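You operate a simulated robot arm through the tools that you are given. There is no shell and no other tool. Be economical: measure what you need, move in short steps, check, and stop when the job is done.

The job below is to be done with a simulated robot arm. You get a single attempt, and the scene is never put back.

## Task
Take the brown bowl of green sauce and put it in the teal bowl.

The check looks at the end state, three seconds after you hand in, the way a careful person would. Anything else that was tipped, shoved, dropped, spilled or broken makes it a failure.

## Robot
A 7-joint arm with a two-finger parallel gripper, fixed in place. Base frame: the origin is at the foot of the arm, x ahead of it, y to its left, z up; the work surface is at about z = 0. Readings come in mm, rad, newtons and seconds.
With the tool pointing down near the work surface it reaches from about 240 to 620 mm from the base axis. Its first joint turns from -1.152 to 1.152 rad. Payload 2.6 kg.
The TCP is the grasp point between the finger pads, 30 mm short of the fingertips. In the tool frame z runs along the fingers and y along their closing line. Largest opening 94 mm; finger width 28, thickness 10; the body of the gripper, 50 by 96 mm, starts 55 mm behind the TCP.
Orientation is told as [roll, pitch, yaw] about the base's x, y, z axes, in that order, counted from this pose: with the fingers straight down and closing along the base's y, the tool's x points along the base's -x, its y along +y and its z along -z.

## Interface
- The arm moves only by the tool arm_command. Its argument "moves" is a list of rows, each an object (a shift or turn left out is 0, a gripper value left out holds the last) with "dr": the turn, a rotation vector about the tool's x, y, z in rad, a list of three; "linear": the shift along the tool's x, y, z in cm, a list of three; "claw": the opening in per cent of the stroke, from 0 (shut) to 100 (fully open). In form: [{"dr": [ax, ay, az], "linear": [tx, ty, tz], "claw": claw}, ...]. A call has 1 to 10 rows; each row is the pose to reach, as a shift and turn from the pose commanded when the call began, along the tool's axes at that moment. Rows are played at 5 a second. More than 50 mm and 0.15 rad between two rows, or a gripper value outside its range, and nothing of the call is played. Where a pose cannot be reached the arm comes as near as it can. A force on the tool above 40 N (or 10 N above the force at the start of the call, whichever is more), or a blocked arm, ends the call early, and 0.2 s more pass. Each finger travels about 72 mm/s and halts on what it meets, pressing with about 39 N; the grip force reading is that of the motor and also rises with nothing between the fingers. The clock runs only during rows and for 0.2 s after the last one: add rows that repeat a pose to give the fingers time. It gives the time, the measured TCP pose, the force on the tool (base axes), the opening and the grip force at its end, in the units of the frame above (readings bear some noise), and new pictures: "pictures" is both (left out), scene, wrist or none.
- Cameras (640 x 400 px; columns grow to the right, rows downward): "scene" is fixed at [25.7, 426.6, 562]; the picture's right is [-0.84, -0.54, 0.00], its down [-0.31, 0.50, -0.81] and it looks along [0.43, -0.68, -0.59] (base axes); focal length 354 px, centre (320, 200). "wrist" rides on the gripper at [76, 14, -102] in the tool frame; the picture's right is [-0.18, 0.98, 0.00], its down [-0.75, -0.14, -0.64] and it looks along [-0.63, -0.12, 0.77] (tool axes); focal length 243 px, centre (320, 200). There is no depth. A picture from a camera that has moved, and an enlarged one, comes with that camera's place and axes in the base frame and with its lens.
- enlarge(camera, box): a new picture of the part [left, top, right, bottom] of that camera's present view, enlarged. No time passes.
- close_job(): hands the job in; it is judged then, once.

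Work in short steps. Places have to be worked out from the pictures, the camera data and where the tool is seen: move nearer, look again, correct. Check each grasp and each placing, and mend what went wrong. You have 90 turns and 200 pictures in all, those below and enlarged ones among them. Open the gripper and draw the arm clear of the work before you hand the job in, unless the task says otherwise; then end with one line.

The tools are called after "Emit:" by a JSON object that holds its "fn" and its "kwargs". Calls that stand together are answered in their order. arm_command: Moves the arm, as the interface text tells. Its arguments: {"type":"object","properties":{"moves":{"type":"array"},"pictures":{"type":"string","enum":["both","scene","wrist","none"]}},"required":["moves"]} The other tools are called the same way: enlarge (camera, box) takes an enlarged picture of a part of a camera's view; close_job () hands the job in.

At the start:

```text
clock: 0.0
ee_pos: [391.0, 84.9, 273.7]
tcp_rot: [0.001, 0.001, 0.002]
contact_force: [0.5, 0.1, -0.2]
finger_gap: 94.0
gripper_force: 0.0
```

scene: 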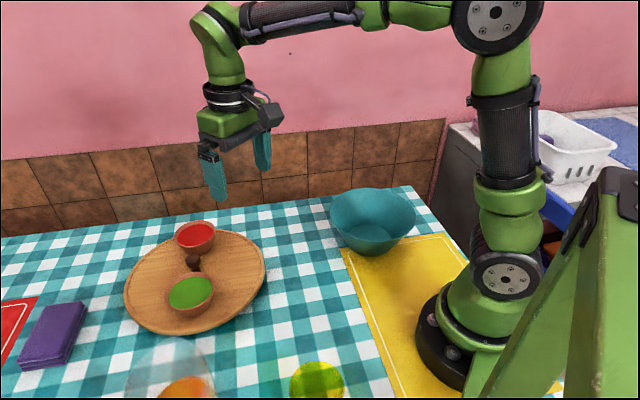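
wrist: 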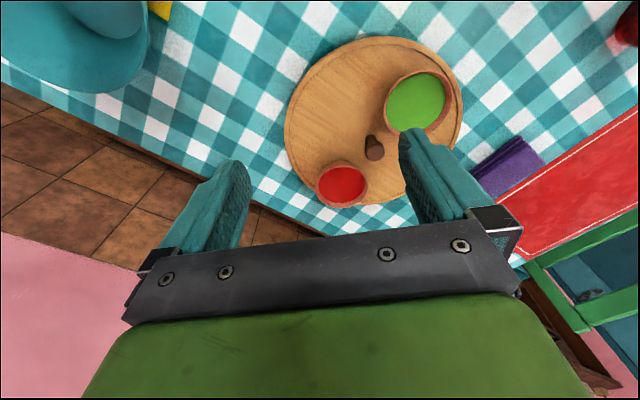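

I judge the green bowl to be near [445, 203] and the teal bowl near [268, -178]. I'll enlarge both to get sizes.

Emit:
{"fn": "enlarge", "kwargs": {"camera": "scene", "box": [110, 200, 290, 340]}}

Emit:
{"fn": "enlarge", "kwargs": {"camera": "scene", "box": [310, 170, 440, 270]}}

Emit:
{"fn": "enlarge", "kwargs": {"camera": "wrist", "box": [270, 20, 480, 220]}}

```text
2.86 times, centred on (200, 270) of scene
camera zoom: at [25.7, 426.6, 562.0], right [-0.84, -0.54, 0.0], down [-0.31, 0.5, -0.81], along [0.43, -0.68, -0.59], focal length 1012 px, centre (663, 0)
```

zoom: 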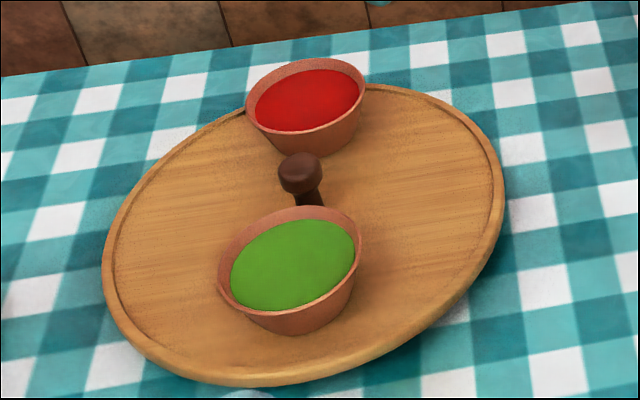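

```text
4.00 times, centred on (375, 220) of scene
camera zoom: at [25.7, 426.6, 562.0], right [-0.84, -0.54, 0.0], down [-0.31, 0.5, -0.81], along [0.43, -0.68, -0.59], focal length 1417 px, centre (100, 120)
```

zoom: 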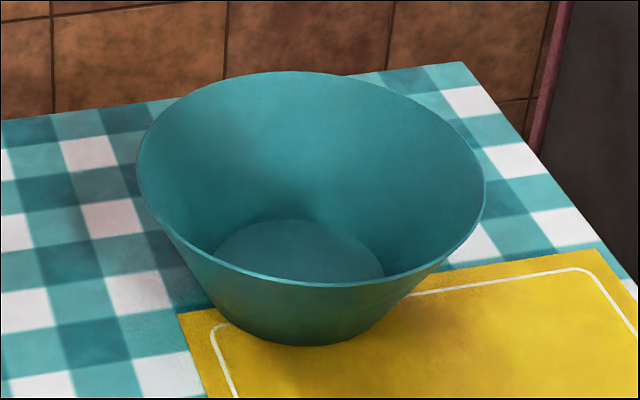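

```text
2.00 times, centred on (375, 120) of wrist
camera zoom: at [315.6, 98.8, 375.1], right [0.18, 0.98, 0.0], down [0.75, -0.14, 0.64], along [0.63, -0.12, -0.77], focal length 485 px, centre (210, 360)
```

zoom: 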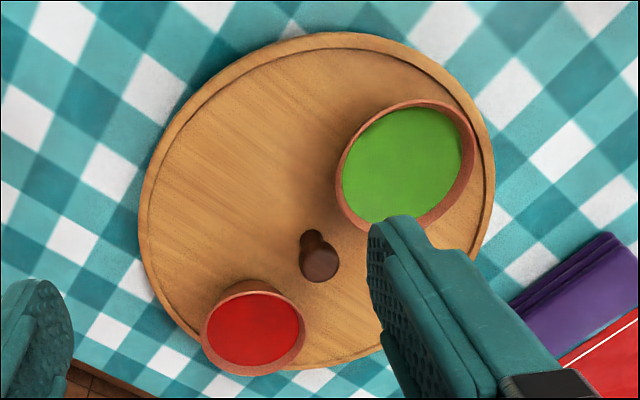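

The green rim triangulates to about [437, 203, 65] with a diameter of about 86 mm. The knob lies toward +x, -y of it, so I'll close along the (1,1) diagonal to miss it. I'll move above the bowl, yawed -45°, and look again.

Emit:
{"fn": "arm_command", "kwargs": {"moves": [{"dr": [0, 0, 0.131], "linear": [-0.8, 2.0, 0.7], "claw": 100}, {"dr": [0, 0, 0.262], "linear": [-1.5, 3.9, 1.3], "claw": 100}, {"dr": [0, 0, 0.393], "linear": [-2.3, 5.9, 2.0], "claw": 100}, {"dr": [0, 0, 0.524], "linear": [-3.1, 7.9, 2.7], "claw": 100}, {"dr": [0, 0, 0.655], "linear": [-3.8, 9.8, 3.3], "claw": 100}, {"dr": [0, 0, 0.785], "linear": [-4.6, 11.8, 4.0], "claw": 100}, {"dr": [0, 0, 0.785], "linear": [-4.6, 11.8, 4.0], "claw": 100}, {"dr": [0, 0, 0.785], "linear": [-4.6, 11.8, 4.0], "claw": 100}], "pictures": "both"}}

```text
clock: 1.8
ee_pos: [436.6, 201.1, 233.7]
tcp_rot: [-0.002, 0.0, -0.788]
contact_force: [0.5, 0.3, 0.7]
finger_gap: 93.9
gripper_force: 0.1
camera wrist: at [393.1, 265.0, 335.3], right [0.83, 0.56, 0.0], down [0.43, -0.63, 0.64], along [0.36, -0.53, -0.77], focal length 243 px, centre (320, 200)
```

scene: 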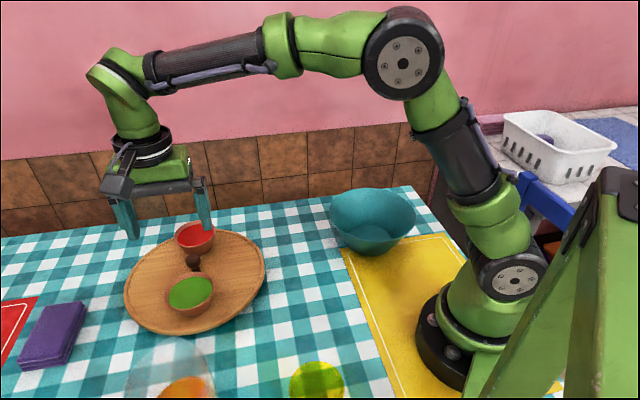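
wrist: 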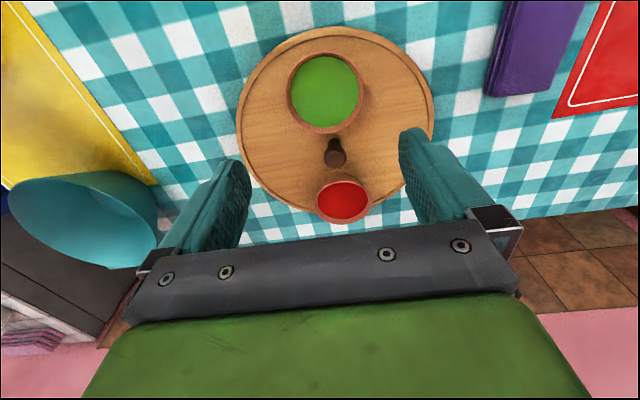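

Emit:
{"fn": "enlarge", "kwargs": {"camera": "wrist", "box": [260, 40, 400, 150]}}

```text
3.64 times, centred on (330, 95) of wrist
camera zoom: at [393.1, 265.0, 335.3], right [0.83, 0.56, 0.0], down [0.43, -0.63, 0.64], along [0.36, -0.53, -0.77], focal length 882 px, centre (284, 582)
```

zoom: 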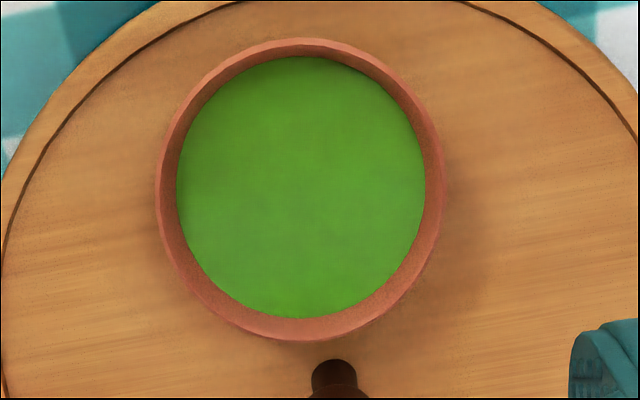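

From this closer view the rim centre is about [441, 203, 60] and its diameter about 85 mm. I'll correct sideways and descend to z≈105, which leaves the fingertips above the rim.

Emit:
{"fn": "arm_command", "kwargs": {"moves": [{"linear": [-0.2, 0.42, 4.3], "claw": 100}, {"linear": [-0.2, 0.42, 8.6], "claw": 100}, {"linear": [-0.2, 0.42, 12.8], "claw": 100}, {"linear": [-0.2, 0.42, 12.8], "claw": 100}, {"linear": [-0.2, 0.42, 12.8], "claw": 100}], "pictures": "both"}}

Emit:
{"fn": "enlarge", "kwargs": {"camera": "wrist", "box": [200, 60, 440, 260]}}

Emit:
{"fn": "enlarge", "kwargs": {"camera": "scene", "box": [110, 200, 290, 340]}}

```text
clock: 3.0
ee_pos: [441.3, 206.3, 102.8]
tcp_rot: [0.0, -0.001, -0.784]
contact_force: [1.0, 0.5, 0.6]
finger_gap: 93.9
gripper_force: 0.0
camera wrist: at [398.7, 269.5, 205.6], right [0.83, 0.56, 0.0], down [0.43, -0.63, 0.64], along [0.36, -0.53, -0.77], focal length 243 px, centre (320, 200)
```

scene: 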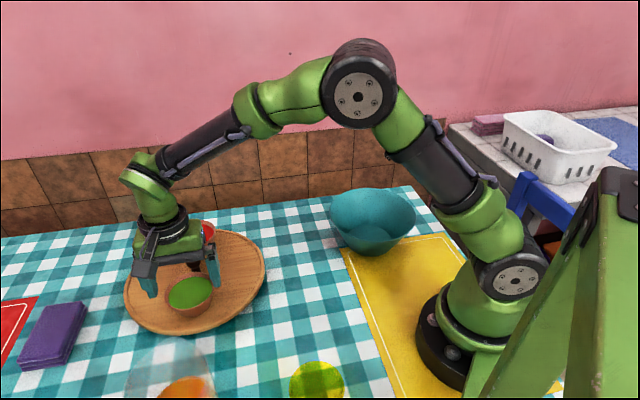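
wrist: 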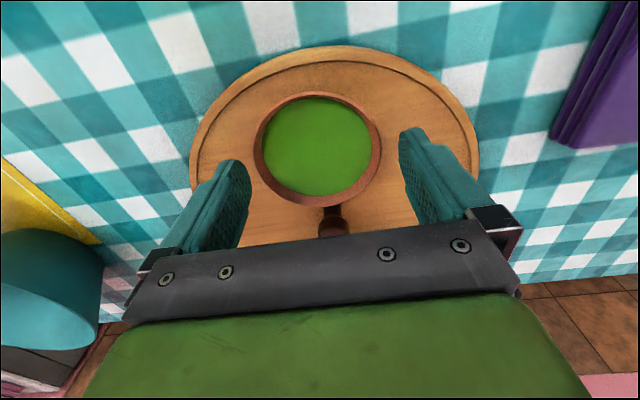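

```text
2.00 times, centred on (320, 160) of wrist
camera zoom: at [398.7, 269.5, 205.6], right [0.83, 0.56, 0.0], down [0.43, -0.63, 0.64], along [0.36, -0.53, -0.77], focal length 485 px, centre (320, 280)
```

zoom: 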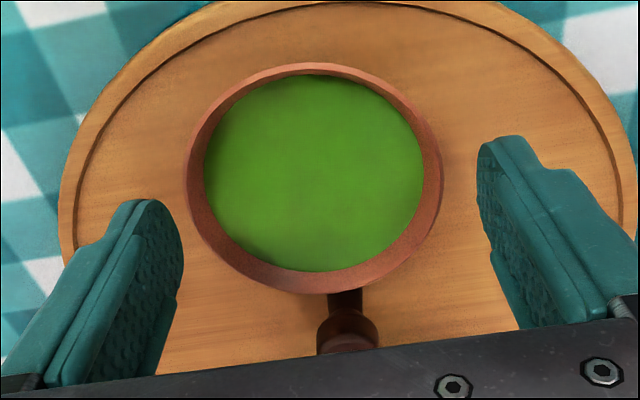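

```text
2.86 times, centred on (200, 270) of scene
camera zoom: at [25.7, 426.6, 562.0], right [-0.84, -0.54, 0.0], down [-0.31, 0.5, -0.81], along [0.43, -0.68, -0.59], focal length 1012 px, centre (663, 0)
```

zoom: 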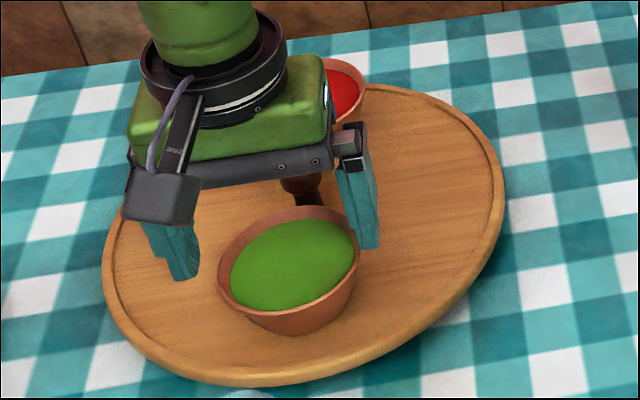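

The bowl sits about 2 mm toward tool -y from the finger midline. I'll correct that and go down until the tips are just above the rim.

Emit:
{"fn": "arm_command", "kwargs": {"moves": [{"linear": [-0.1, -0.22, 0.3], "claw": 100}, {"linear": [-0.1, -0.22, 0.6], "claw": 100}, {"linear": [-0.1, -0.22, 0.6], "claw": 100}, {"linear": [-0.1, -0.22, 0.6], "claw": 100}], "pictures": "none"}}

Emit:
{"fn": "enlarge", "kwargs": {"camera": "wrist", "box": [200, 60, 440, 260]}}

Emit:
{"fn": "enlarge", "kwargs": {"camera": "scene", "box": [140, 240, 240, 320]}}

```text
clock: 4.0
ee_pos: [441.0, 203.5, 98.7]
tcp_rot: [0.0, 0.0, -0.785]
contact_force: [0.4, -0.3, 0.5]
finger_gap: 93.9
gripper_force: 0.0
```

```text
2.00 times, centred on (320, 160) of wrist
camera zoom: at [397.8, 266.3, 200.3], right [0.83, 0.56, 0.0], down [0.43, -0.63, 0.64], along [0.36, -0.53, -0.77], focal length 485 px, centre (320, 280)
```

zoom: 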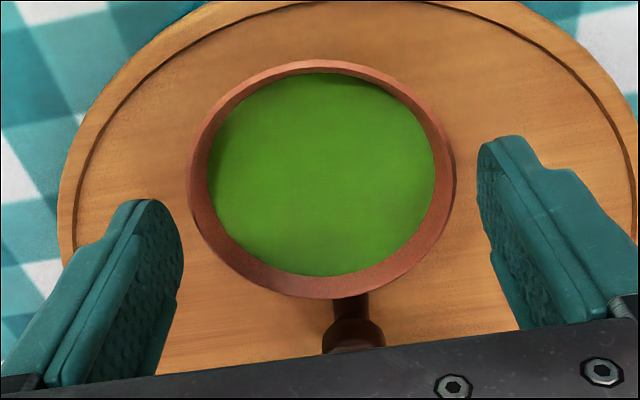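

```text
5.00 times, centred on (190, 280) of scene
camera zoom: at [25.7, 426.6, 562.0], right [-0.84, -0.54, 0.0], down [-0.31, 0.5, -0.81], along [0.43, -0.68, -0.59], focal length 1771 px, centre (970, -200)
```

zoom: 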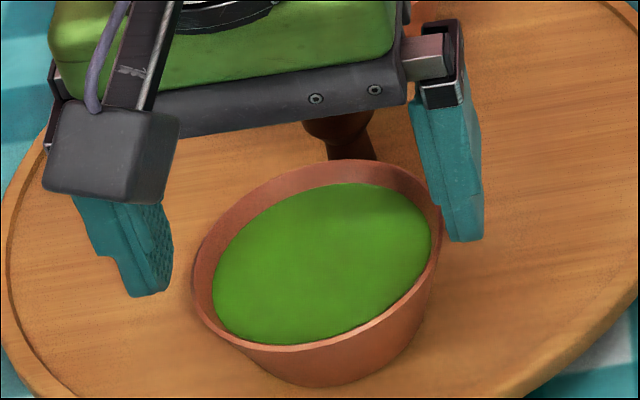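

The two cameras agree that the bowl is centred between the fingers to about 1 mm. I'll make a small trim and lower straight down, with contact stopping the move if it occurs.

Emit:
{"fn": "arm_command", "kwargs": {"moves": [{"linear": [0, -0.08, 0.3], "claw": 100}, {"linear": [0, -0.08, 0.8], "claw": 100}, {"linear": [0, -0.08, 1.3], "claw": 100}, {"linear": [0, -0.08, 1.8], "claw": 100}, {"linear": [0, -0.08, 2.3], "claw": 100}, {"linear": [0, -0.08, 2.9], "claw": 100}, {"linear": [0, -0.08, 2.9], "claw": 100}], "pictures": "both"}}

Emit:
{"fn": "enlarge", "kwargs": {"camera": "scene", "box": [140, 240, 240, 320]}}

```text
clock: 5.6
ee_pos: [440.2, 200.3, 70.1]
tcp_rot: [0.001, -0.001, -0.785]
contact_force: [-0.3, 0.2, 0.7]
finger_gap: 94.2
gripper_force: 0.0
camera wrist: at [397.1, 264.7, 171.7], right [0.83, 0.56, 0.0], down [0.43, -0.63, 0.64], along [0.36, -0.53, -0.77], focal length 243 px, centre (320, 200)
```

scene: 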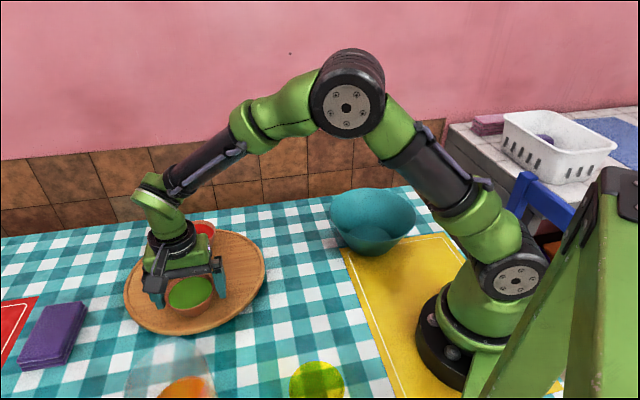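
wrist: 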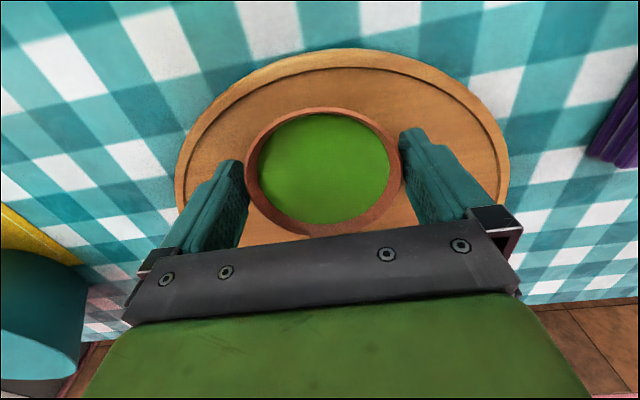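

```text
5.00 times, centred on (190, 280) of scene
camera zoom: at [25.7, 426.6, 562.0], right [-0.84, -0.54, 0.0], down [-0.31, 0.5, -0.81], along [0.43, -0.68, -0.59], focal length 1771 px, centre (970, -200)
```

zoom: 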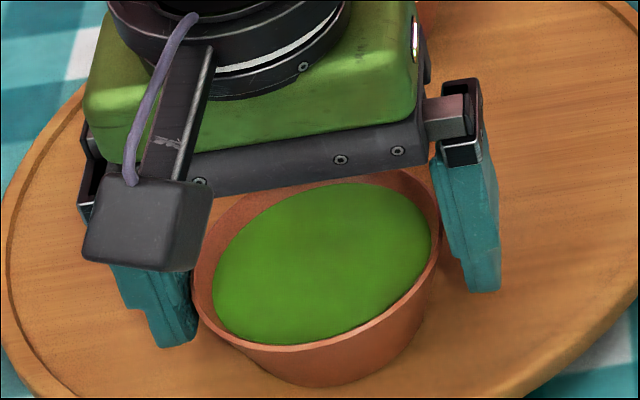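

The fingers are around the bowl with no contact force. I'll nudge +0.6 mm and close.

Emit:
{"fn": "arm_command", "kwargs": {"moves": [{"linear": [0, 0.06, 0], "claw": 95}, {"linear": [0, 0.06, 0], "claw": 90}, {"linear": [0, 0.06, 0], "claw": 85}, {"linear": [0, 0.06, 0], "claw": 70}, {"linear": [0, 0.06, 0], "claw": 70}, {"linear": [0, 0.06, 0], "claw": 70}], "pictures": "wrist"}}

Emit:
{"fn": "enlarge", "kwargs": {"camera": "scene", "box": [140, 240, 240, 320]}}

```text
clock: 7.0
ee_pos: [441.6, 201.6, 69.1]
tcp_rot: [0.0, 0.001, -0.786]
contact_force: [0.0, 0.5, 4.1]
finger_gap: 84.5
gripper_force: 38.5
camera wrist: at [397.4, 265.2, 171.7], right [0.83, 0.56, 0.0], down [0.43, -0.63, 0.64], along [0.36, -0.53, -0.77], focal length 243 px, centre (320, 200)
```

wrist: 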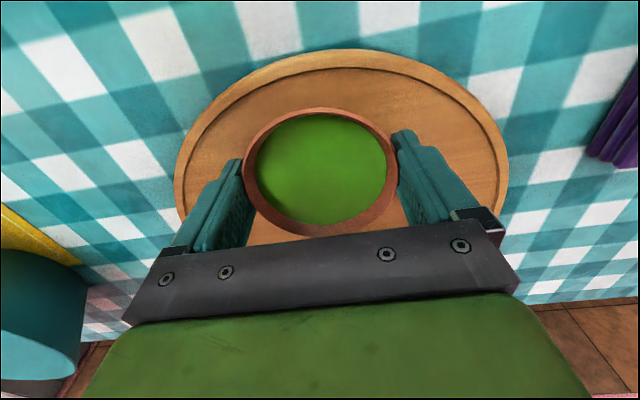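

```text
5.00 times, centred on (190, 280) of scene
camera zoom: at [25.6, 426.6, 562.1], right [-0.84, -0.54, 0.0], down [-0.31, 0.5, -0.81], along [0.43, -0.68, -0.59], focal length 1771 px, centre (970, -200)
```

zoom: 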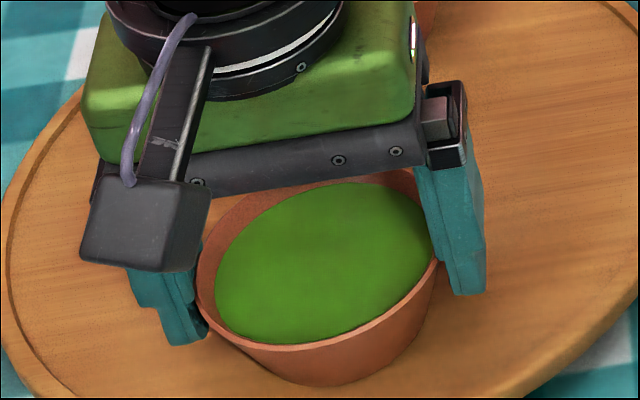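

Gripped at an 84.5 mm gap with 38 N. I'll lift slowly by 25 mm and check for slip or tilt.

Emit:
{"fn": "arm_command", "kwargs": {"moves": [{"linear": [0, 0, -0.3]}, {"linear": [0, 0, -0.7]}, {"linear": [0, 0, -1.2]}, {"linear": [0, 0, -1.8]}, {"linear": [0, 0, -2.5]}, {"linear": [0, 0, -2.5]}], "pictures": "wrist"}}

Emit:
{"fn": "enlarge", "kwargs": {"camera": "scene", "box": [110, 200, 290, 340]}}

```text
clock: 8.4
ee_pos: [440.3, 201.7, 95.5]
tcp_rot: [0.0, 0.001, -0.786]
contact_force: [-0.2, 0.7, -1.8]
finger_gap: 84.5
gripper_force: 39.3
camera wrist: at [397.7, 265.2, 196.9], right [0.83, 0.56, 0.0], down [0.43, -0.63, 0.64], along [0.36, -0.53, -0.77], focal length 243 px, centre (320, 200)
```

wrist: 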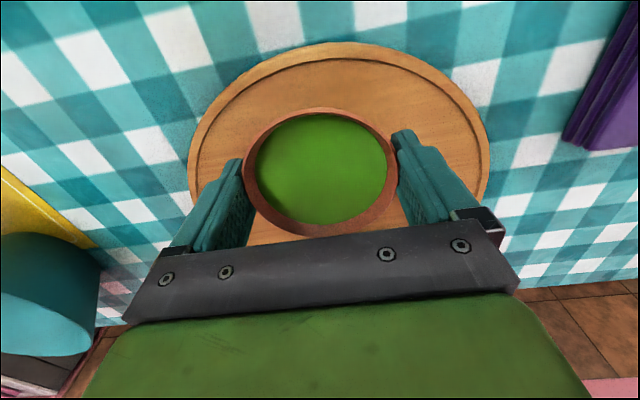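

```text
2.86 times, centred on (200, 270) of scene
camera zoom: at [25.7, 426.6, 562.0], right [-0.84, -0.54, 0.0], down [-0.31, 0.5, -0.81], along [0.43, -0.68, -0.59], focal length 1012 px, centre (663, 0)
```

zoom: 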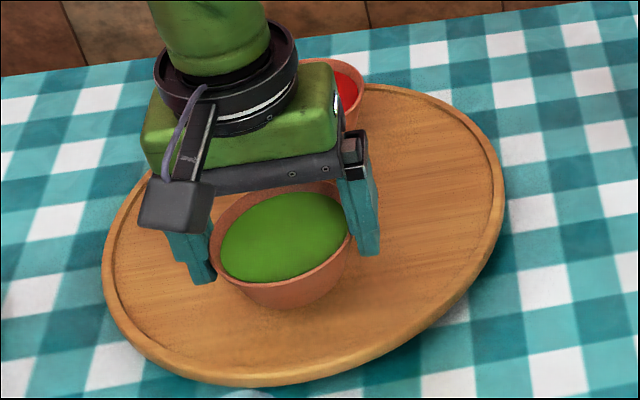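

The bowl is held level and the board and other items are undisturbed. I'll lift to about z=200 and start toward the teal bowl, which I judge to be near [265, -168].

Emit:
{"fn": "arm_command", "kwargs": {"moves": [{"linear": [0, 0, -0.8]}, {"linear": [0, 0, -2.3]}, {"linear": [0, 0, -4.2]}, {"linear": [0, 0, -6.2]}, {"linear": [-0.2, -0.6, -8.2]}, {"linear": [-0.6, -1.6, -9.7]}, {"linear": [-1.2, -3.2, -10.5]}, {"linear": [-1.8, -5.0, -10.5]}, {"linear": [-2.3, -6.4, -10.5]}, {"linear": [-2.5, -7.0, -10.5]}], "pictures": "scene"}}

```text
clock: 10.6
ee_pos: [409.1, 132.1, 199.7]
tcp_rot: [-0.001, 0.001, -0.785]
contact_force: [-0.6, -0.3, -0.9]
finger_gap: 84.7
gripper_force: 38.9
```

scene: 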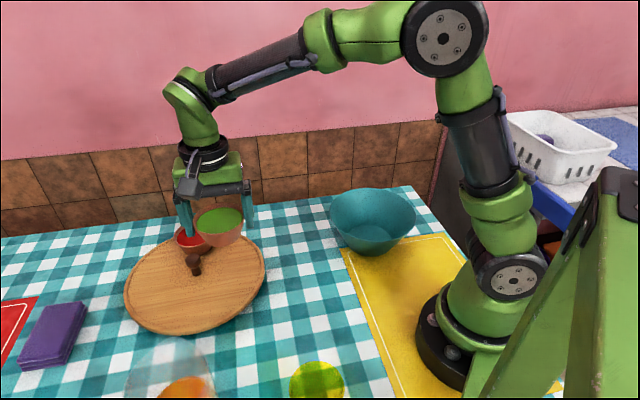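

The bowl is secure and clear. I'll continue about three quarters of the remaining way.

Emit:
{"fn": "arm_command", "kwargs": {"moves": [{"linear": [-0.3, -0.9, 0]}, {"linear": [-1.0, -2.8, 0]}, {"linear": [-1.9, -5.5, 0]}, {"linear": [-3.0, -8.5, 0]}, {"linear": [-4.1, -11.7, 0]}, {"linear": [-5.2, -14.9, 0]}, {"linear": [-6.3, -18.0, 0]}, {"linear": [-7.3, -20.7, 0]}, {"linear": [-8.0, -22.7, 0]}, {"linear": [-8.3, -23.6, 0]}], "pictures": "both"}}

```text
clock: 12.8
ee_pos: [300.6, -90.9, 200.7]
tcp_rot: [0.0, 0.002, -0.787]
contact_force: [0.6, 0.8, -2.5]
finger_gap: 84.5
gripper_force: 39.2
camera wrist: at [257.3, -27.5, 302.5], right [0.82, 0.57, 0.0], down [0.43, -0.63, 0.64], along [0.36, -0.53, -0.77], focal length 243 px, centre (320, 200)
```

scene: 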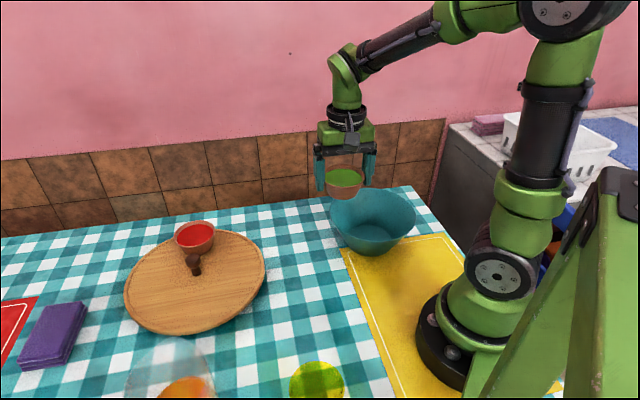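
wrist: 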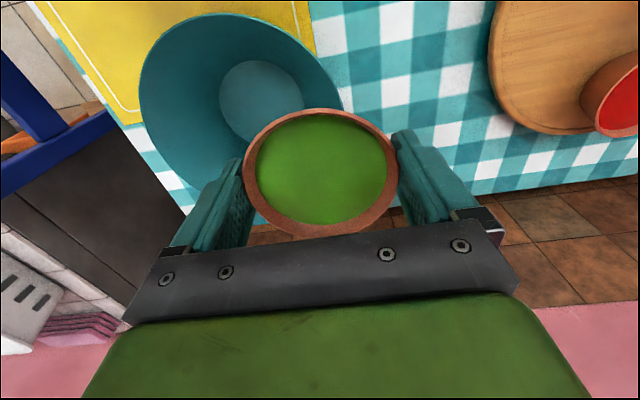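

The teal floor centre from both views is about [255, -148], with the rim at z≈78 and a floor diameter of about 100 mm. I'll move over it at the same height and check.

Emit:
{"fn": "arm_command", "kwargs": {"moves": [{"linear": [-0.1, -0.8, 0]}, {"linear": [-0.3, -2.3, 0]}, {"linear": [-0.5, -4.1, 0]}, {"linear": [-0.7, -5.8, 0]}, {"linear": [-0.8, -6.9, 0]}, {"linear": [-0.8, -7.3, 0]}, {"linear": [-0.8, -7.3, 0]}], "pictures": "both"}}

Emit:
{"fn": "enlarge", "kwargs": {"camera": "scene", "box": [310, 140, 440, 270]}}

```text
clock: 14.4
ee_pos: [254.9, -147.9, 200.6]
tcp_rot: [-0.001, 0.001, -0.785]
contact_force: [-0.3, -0.4, -2.2]
finger_gap: 84.7
gripper_force: 38.7
camera wrist: at [211.1, -83.6, 302.5], right [0.83, 0.56, 0.0], down [0.43, -0.63, 0.64], along [0.36, -0.53, -0.77], focal length 243 px, centre (320, 200)
```

scene: 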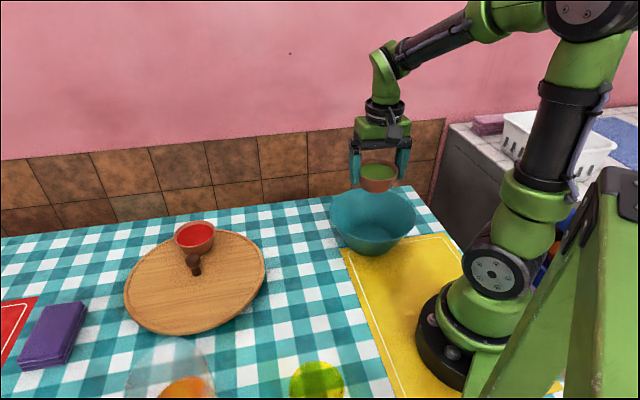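
wrist: 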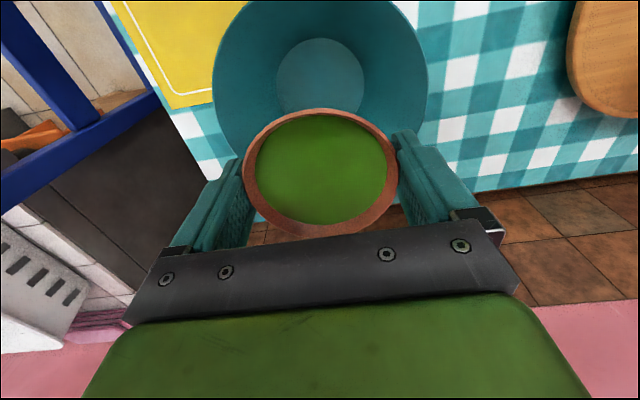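

```text
3.08 times, centred on (375, 205) of scene
camera zoom: at [25.7, 426.6, 562.0], right [-0.84, -0.54, 0.0], down [-0.31, 0.5, -0.81], along [0.43, -0.68, -0.59], focal length 1090 px, centre (151, 185)
```

zoom: 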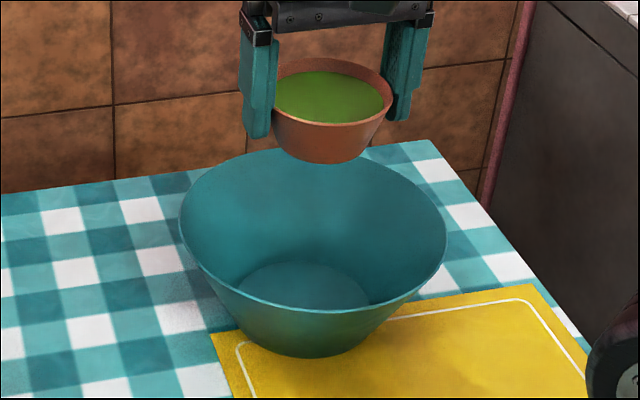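

The position is within a few mm. I'll trim by about 3.5 mm and lower into the bowl to TCP z≈85, then check.

Emit:
{"fn": "arm_command", "kwargs": {"moves": [{"linear": [0.2, 0.05, 0.8]}, {"linear": [0.35, 0.07, 2.3]}, {"linear": [0.35, 0.07, 4.1]}, {"linear": [0.35, 0.07, 6.0]}, {"linear": [0.35, 0.07, 7.9]}, {"linear": [0.35, 0.07, 9.6]}, {"linear": [0.35, 0.07, 10.9]}, {"linear": [0.35, 0.07, 11.5]}, {"linear": [0.35, 0.07, 11.5]}], "pictures": "both"}}

Emit:
{"fn": "enlarge", "kwargs": {"camera": "scene", "box": [310, 170, 440, 270]}}

```text
clock: 16.4
ee_pos: [252.0, -145.3, 84.1]
tcp_rot: [0.0, -0.001, -0.785]
contact_force: [-0.4, -0.2, -1.8]
finger_gap: 84.6
gripper_force: 39.2
camera wrist: at [209.1, -81.7, 186.6], right [0.83, 0.56, 0.0], down [0.43, -0.63, 0.64], along [0.36, -0.53, -0.77], focal length 243 px, centre (320, 200)
```

scene: 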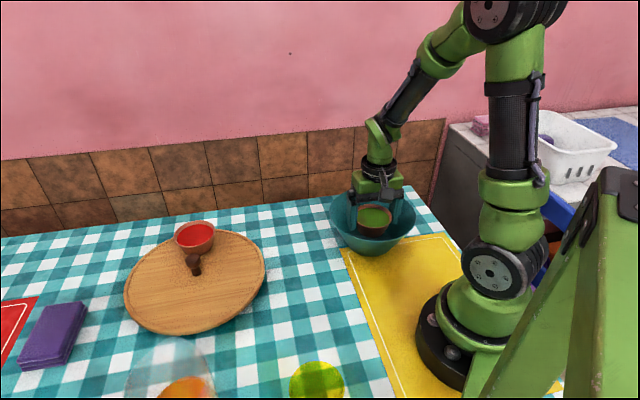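
wrist: 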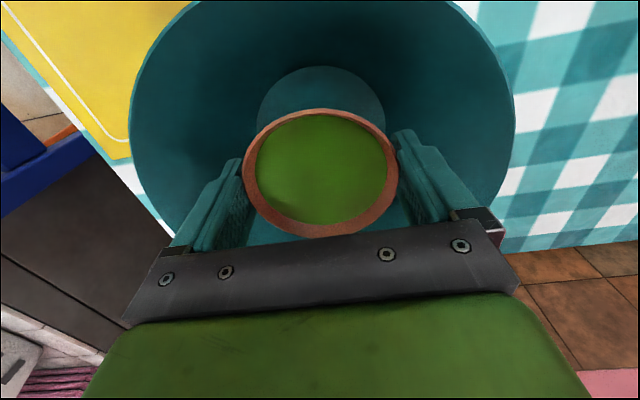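

```text
4.00 times, centred on (375, 220) of scene
camera zoom: at [25.7, 426.6, 562.0], right [-0.84, -0.54, 0.0], down [-0.31, 0.5, -0.81], along [0.43, -0.68, -0.59], focal length 1417 px, centre (100, 120)
```

zoom: 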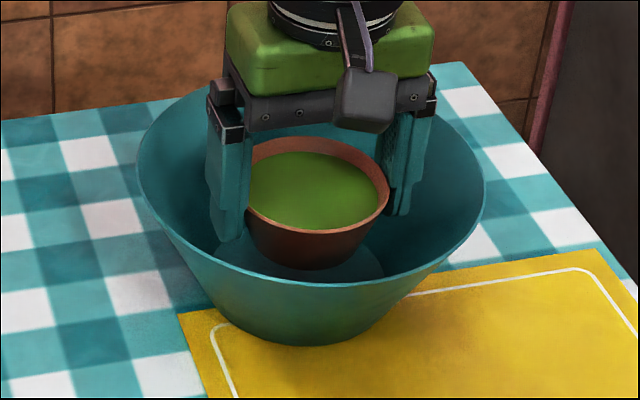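

Nicely centred. I'll lower gently by 22 mm.

Emit:
{"fn": "arm_command", "kwargs": {"moves": [{"linear": [0, 0, 0.5]}, {"linear": [0, 0, 1.0]}, {"linear": [0, 0, 1.5]}, {"linear": [0, 0, 1.9]}, {"linear": [0, 0, 2.2]}, {"linear": [0, 0, 2.2]}], "pictures": "wrist"}}

Emit:
{"fn": "enlarge", "kwargs": {"camera": "scene", "box": [310, 170, 440, 270]}}

```text
clock: 17.8
ee_pos: [251.4, -145.5, 62.2]
tcp_rot: [0.0, 0.0, -0.786]
contact_force: [-0.5, 0.1, -1.9]
finger_gap: 84.5
gripper_force: 38.9
camera wrist: at [209.0, -81.4, 164.9], right [0.83, 0.56, 0.0], down [0.43, -0.63, 0.64], along [0.36, -0.53, -0.77], focal length 243 px, centre (320, 200)
```

wrist: 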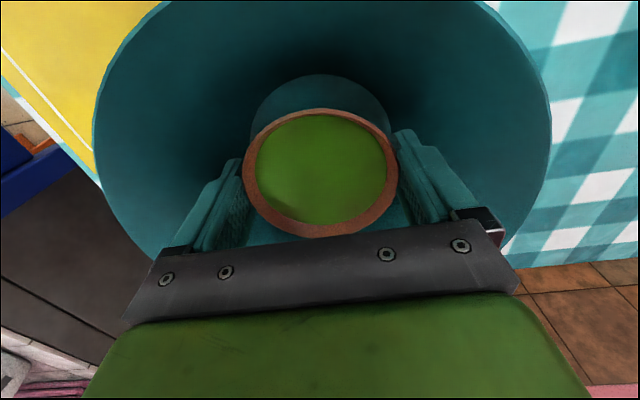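

```text
4.00 times, centred on (375, 220) of scene
camera zoom: at [25.7, 426.6, 562.0], right [-0.84, -0.54, 0.0], down [-0.31, 0.5, -0.81], along [0.43, -0.68, -0.59], focal length 1417 px, centre (100, 120)
```

zoom: 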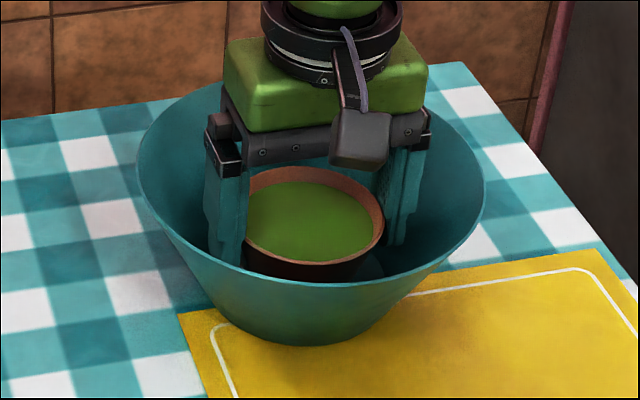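

There's no contact yet. The bowl could sit about 6 mm further along tool -x for centring, so I'll shift and lower 6 mm.

Emit:
{"fn": "arm_command", "kwargs": {"moves": [{"linear": [-0.3, 0, 0]}, {"linear": [-0.6, 0, 0.2]}, {"linear": [-0.6, 0, 0.4]}, {"linear": [-0.6, 0, 0.6]}, {"linear": [-0.6, 0, 0.6]}], "pictures": "none"}}

Emit:
{"fn": "arm_command", "kwargs": {"moves": [{"linear": [0, 0, 0.15]}, {"linear": [0, 0, 0.3]}, {"linear": [0, 0, 0.3]}], "pictures": "none"}}

```text
clock: 19.0
ee_pos: [257.2, -149.9, 56.8]
tcp_rot: [0.0, -0.001, -0.785]
contact_force: [-0.2, 0.1, -2.2]
finger_gap: 84.4
gripper_force: 38.6
```

```text
clock: 19.8
ee_pos: [256.8, -149.6, 53.9]
tcp_rot: [0.0, 0.0, -0.785]
contact_force: [-0.7, -0.4, -1.8]
finger_gap: 84.5
gripper_force: 39.2
```

Still no contact (the z force is just the bowl's weight). I'll continue in 2–3 mm steps.

Emit:
{"fn": "arm_command", "kwargs": {"moves": [{"linear": [0, 0, 0.1]}, {"linear": [0, 0, 0.2]}, {"linear": [0, 0, 0.2]}], "pictures": "wrist"}}

Emit:
{"fn": "enlarge", "kwargs": {"camera": "scene", "box": [310, 170, 440, 270]}}

```text
clock: 20.6
ee_pos: [257.1, -149.5, 52.9]
tcp_rot: [-0.002, 0.0, -0.784]
contact_force: [0.1, 1.3, -2.0]
finger_gap: 84.4
gripper_force: 38.7
camera wrist: at [213.7, -85.8, 154.3], right [0.83, 0.56, 0.0], down [0.43, -0.63, 0.64], along [0.36, -0.53, -0.77], focal length 243 px, centre (320, 200)
```

wrist: 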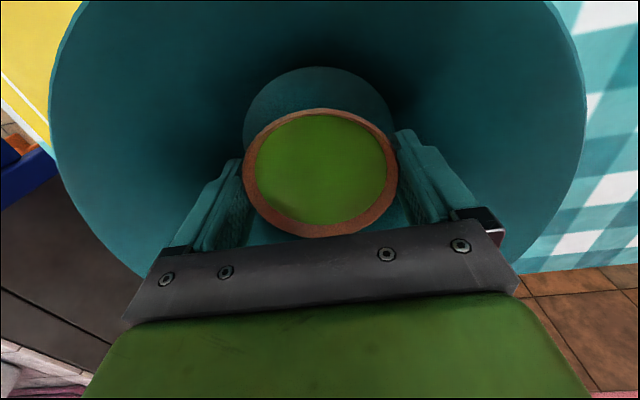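

```text
4.00 times, centred on (375, 220) of scene
camera zoom: at [25.7, 426.6, 562.0], right [-0.84, -0.54, 0.0], down [-0.31, 0.5, -0.81], along [0.43, -0.68, -0.59], focal length 1417 px, centre (100, 120)
```

zoom: 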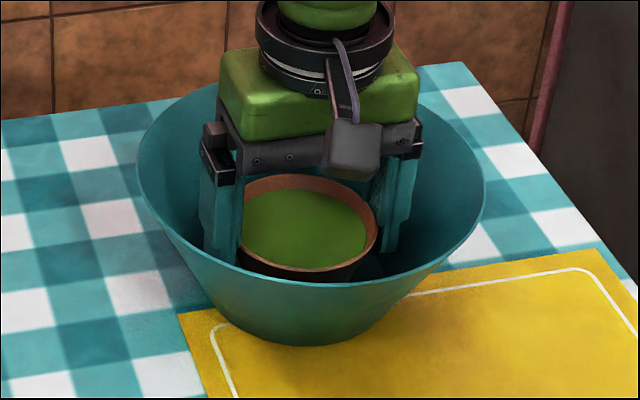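

Emit:
{"fn": "arm_command", "kwargs": {"moves": [{"linear": [0, 0, 0.1]}, {"linear": [0, 0, 0.2]}, {"linear": [0, 0, 0.2]}], "pictures": "none"}}

Emit:
{"fn": "arm_command", "kwargs": {"moves": [{"linear": [0, 0, 0.1]}, {"linear": [0, 0, 0.2]}, {"linear": [0, 0, 0.2]}], "pictures": "none"}}

```text
clock: 21.4
ee_pos: [257.2, -149.9, 49.1]
tcp_rot: [0.001, -0.001, -0.788]
contact_force: [-7.3, 2.2, 22.4]
finger_gap: 84.7
gripper_force: 38.8
```

```text
clock: 21.8
ee_pos: [257.9, -148.7, 51.2]
tcp_rot: [0.001, 0.001, -0.787]
contact_force: [-2.8, 1.5, 8.3]
finger_gap: 84.4
gripper_force: 39.0
stopped in row 1: the force on the tool passed its limit (the readings are from after the stop); the commanded pose is now the measured one
```

Contact was made at about z=50. I'll look to see whether it's the bowl base on the floor or something else.

Emit:
{"fn": "enlarge", "kwargs": {"camera": "wrist", "box": [200, 50, 440, 250]}}

Emit:
{"fn": "enlarge", "kwargs": {"camera": "scene", "box": [310, 170, 440, 270]}}

```text
2.00 times, centred on (320, 150) of wrist
camera zoom: at [213.9, -85.7, 152.7], right [0.83, 0.56, 0.0], down [0.43, -0.63, 0.64], along [0.36, -0.53, -0.77], focal length 485 px, centre (320, 300)
```

zoom: 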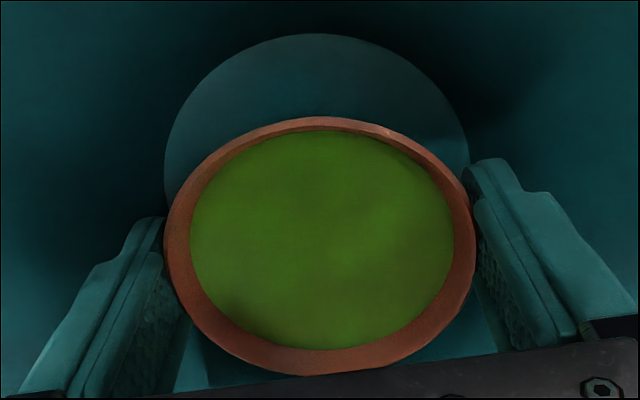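

```text
4.00 times, centred on (375, 220) of scene
camera zoom: at [25.6, 426.6, 562.0], right [-0.84, -0.54, 0.0], down [-0.31, 0.5, -0.81], along [0.43, -0.68, -0.59], focal length 1417 px, centre (100, 120)
```

zoom: 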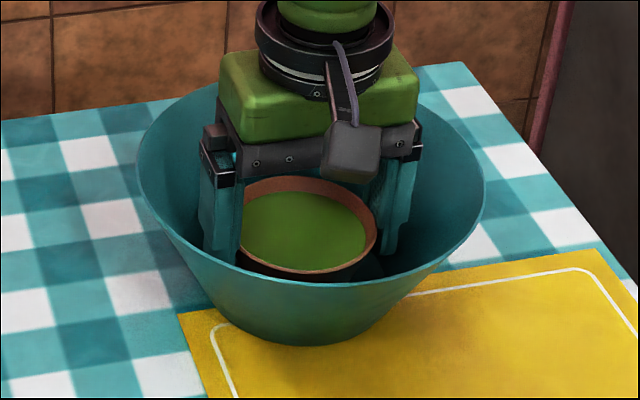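

The bowl appears to rest on the teal floor and the teal bowl hasn't moved. I'll open just slightly, to an 89 mm gap, to stay clear of the wall.

Emit:
{"fn": "arm_command", "kwargs": {"moves": [{"linear": [0, 0, 0], "claw": 92}, {"linear": [0, 0, 0], "claw": 94}, {"linear": [0, 0, 0], "claw": 95}, {"linear": [0, 0, 0], "claw": 95}], "pictures": "none"}}

Emit:
{"fn": "enlarge", "kwargs": {"camera": "wrist", "box": [200, 50, 440, 250]}}

Emit:
{"fn": "enlarge", "kwargs": {"camera": "scene", "box": [310, 170, 440, 270]}}

```text
clock: 22.8
ee_pos: [257.2, -149.4, 50.4]
tcp_rot: [0.0, -0.001, -0.787]
contact_force: [0.9, -1.3, 0.2]
finger_gap: 89.2
gripper_force: 0.0
```

```text
2.00 times, centred on (320, 150) of wrist
camera zoom: at [213.8, -85.7, 152.4], right [0.83, 0.56, 0.0], down [0.43, -0.63, 0.64], along [0.36, -0.53, -0.77], focal length 485 px, centre (320, 300)
```

zoom: 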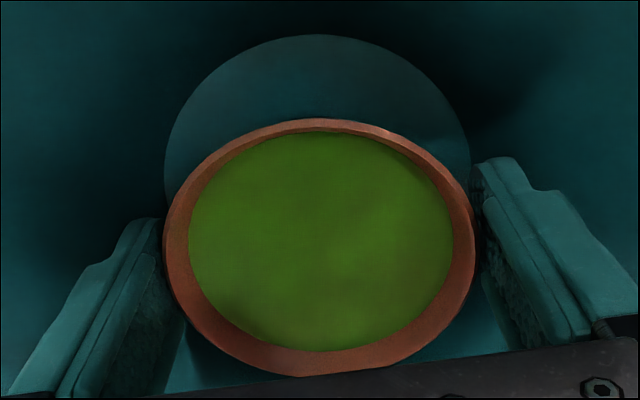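

```text
4.00 times, centred on (375, 220) of scene
camera zoom: at [25.7, 426.6, 562.0], right [-0.84, -0.54, 0.0], down [-0.31, 0.5, -0.81], along [0.43, -0.68, -0.59], focal length 1417 px, centre (100, 120)
```

zoom: 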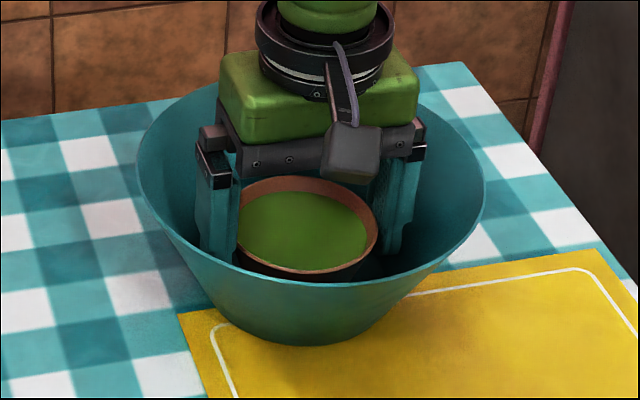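

The bowl is released and stayed put, and forces are about zero. I'll raise straight up, opening fully once there's more wall clearance.

Emit:
{"fn": "arm_command", "kwargs": {"moves": [{"linear": [0, 0, -0.3], "claw": 95}, {"linear": [0, 0, -0.8], "claw": 98}, {"linear": [0, 0, -1.5], "claw": 100}, {"linear": [0, 0, -2.5]}, {"linear": [0, 0, -4.0]}, {"linear": [0, 0, -6.0]}, {"linear": [0, 0, -8.5]}, {"linear": [0, 0, -11]}, {"linear": [0, 0, -13.5]}, {"linear": [0, 0, -15]}], "pictures": "both"}}

Emit:
{"fn": "enlarge", "kwargs": {"camera": "scene", "box": [310, 170, 440, 270]}}

```text
clock: 25.0
ee_pos: [258.1, -148.6, 200.9]
tcp_rot: [0.001, 0.0, -0.787]
contact_force: [0.3, -0.6, -0.8]
finger_gap: 93.7
gripper_force: 0.1
camera wrist: at [214.5, -85.3, 303.4], right [0.83, 0.56, 0.0], down [0.43, -0.63, 0.64], along [0.36, -0.53, -0.77], focal length 243 px, centre (320, 200)
```

scene: 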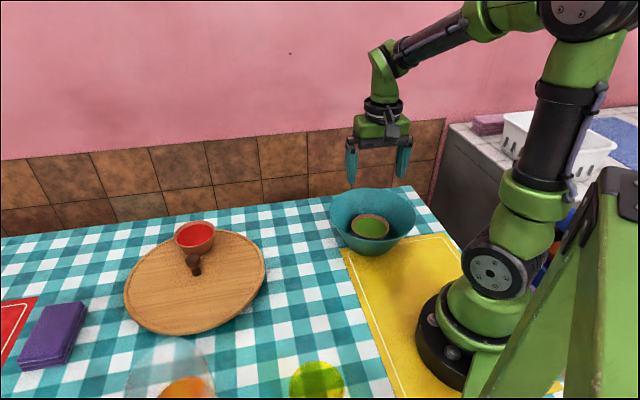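
wrist: 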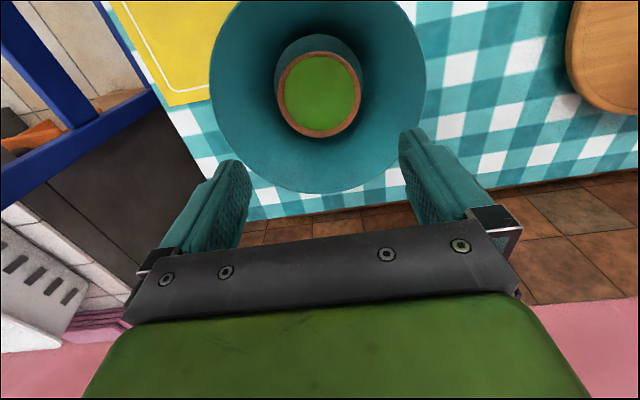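

```text
4.00 times, centred on (375, 220) of scene
camera zoom: at [25.7, 426.6, 562.0], right [-0.84, -0.54, 0.0], down [-0.31, 0.5, -0.81], along [0.43, -0.68, -0.59], focal length 1417 px, centre (100, 120)
```

zoom: 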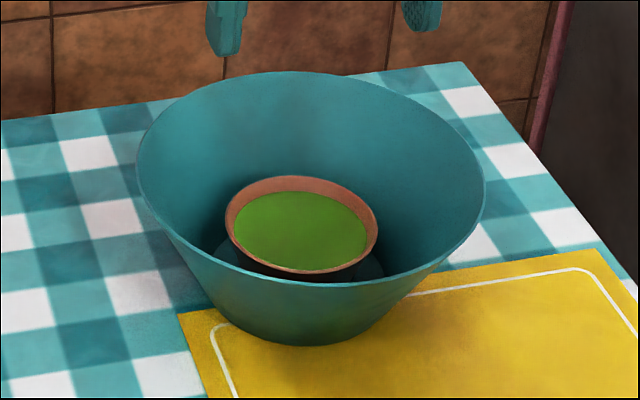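

The green-sauce bowl sits level inside the teal bowl, the teal bowl is where it was, and the gripper is open and well above it. I'm handing in.

Emit:
{"fn": "close_job", "kwargs": {}}

```text
The job is handed in.
```

The brown bowl of green sauce is now sitting level inside the teal bowl; nothing else was seen to move or spill, and the arm is open and raised clear.
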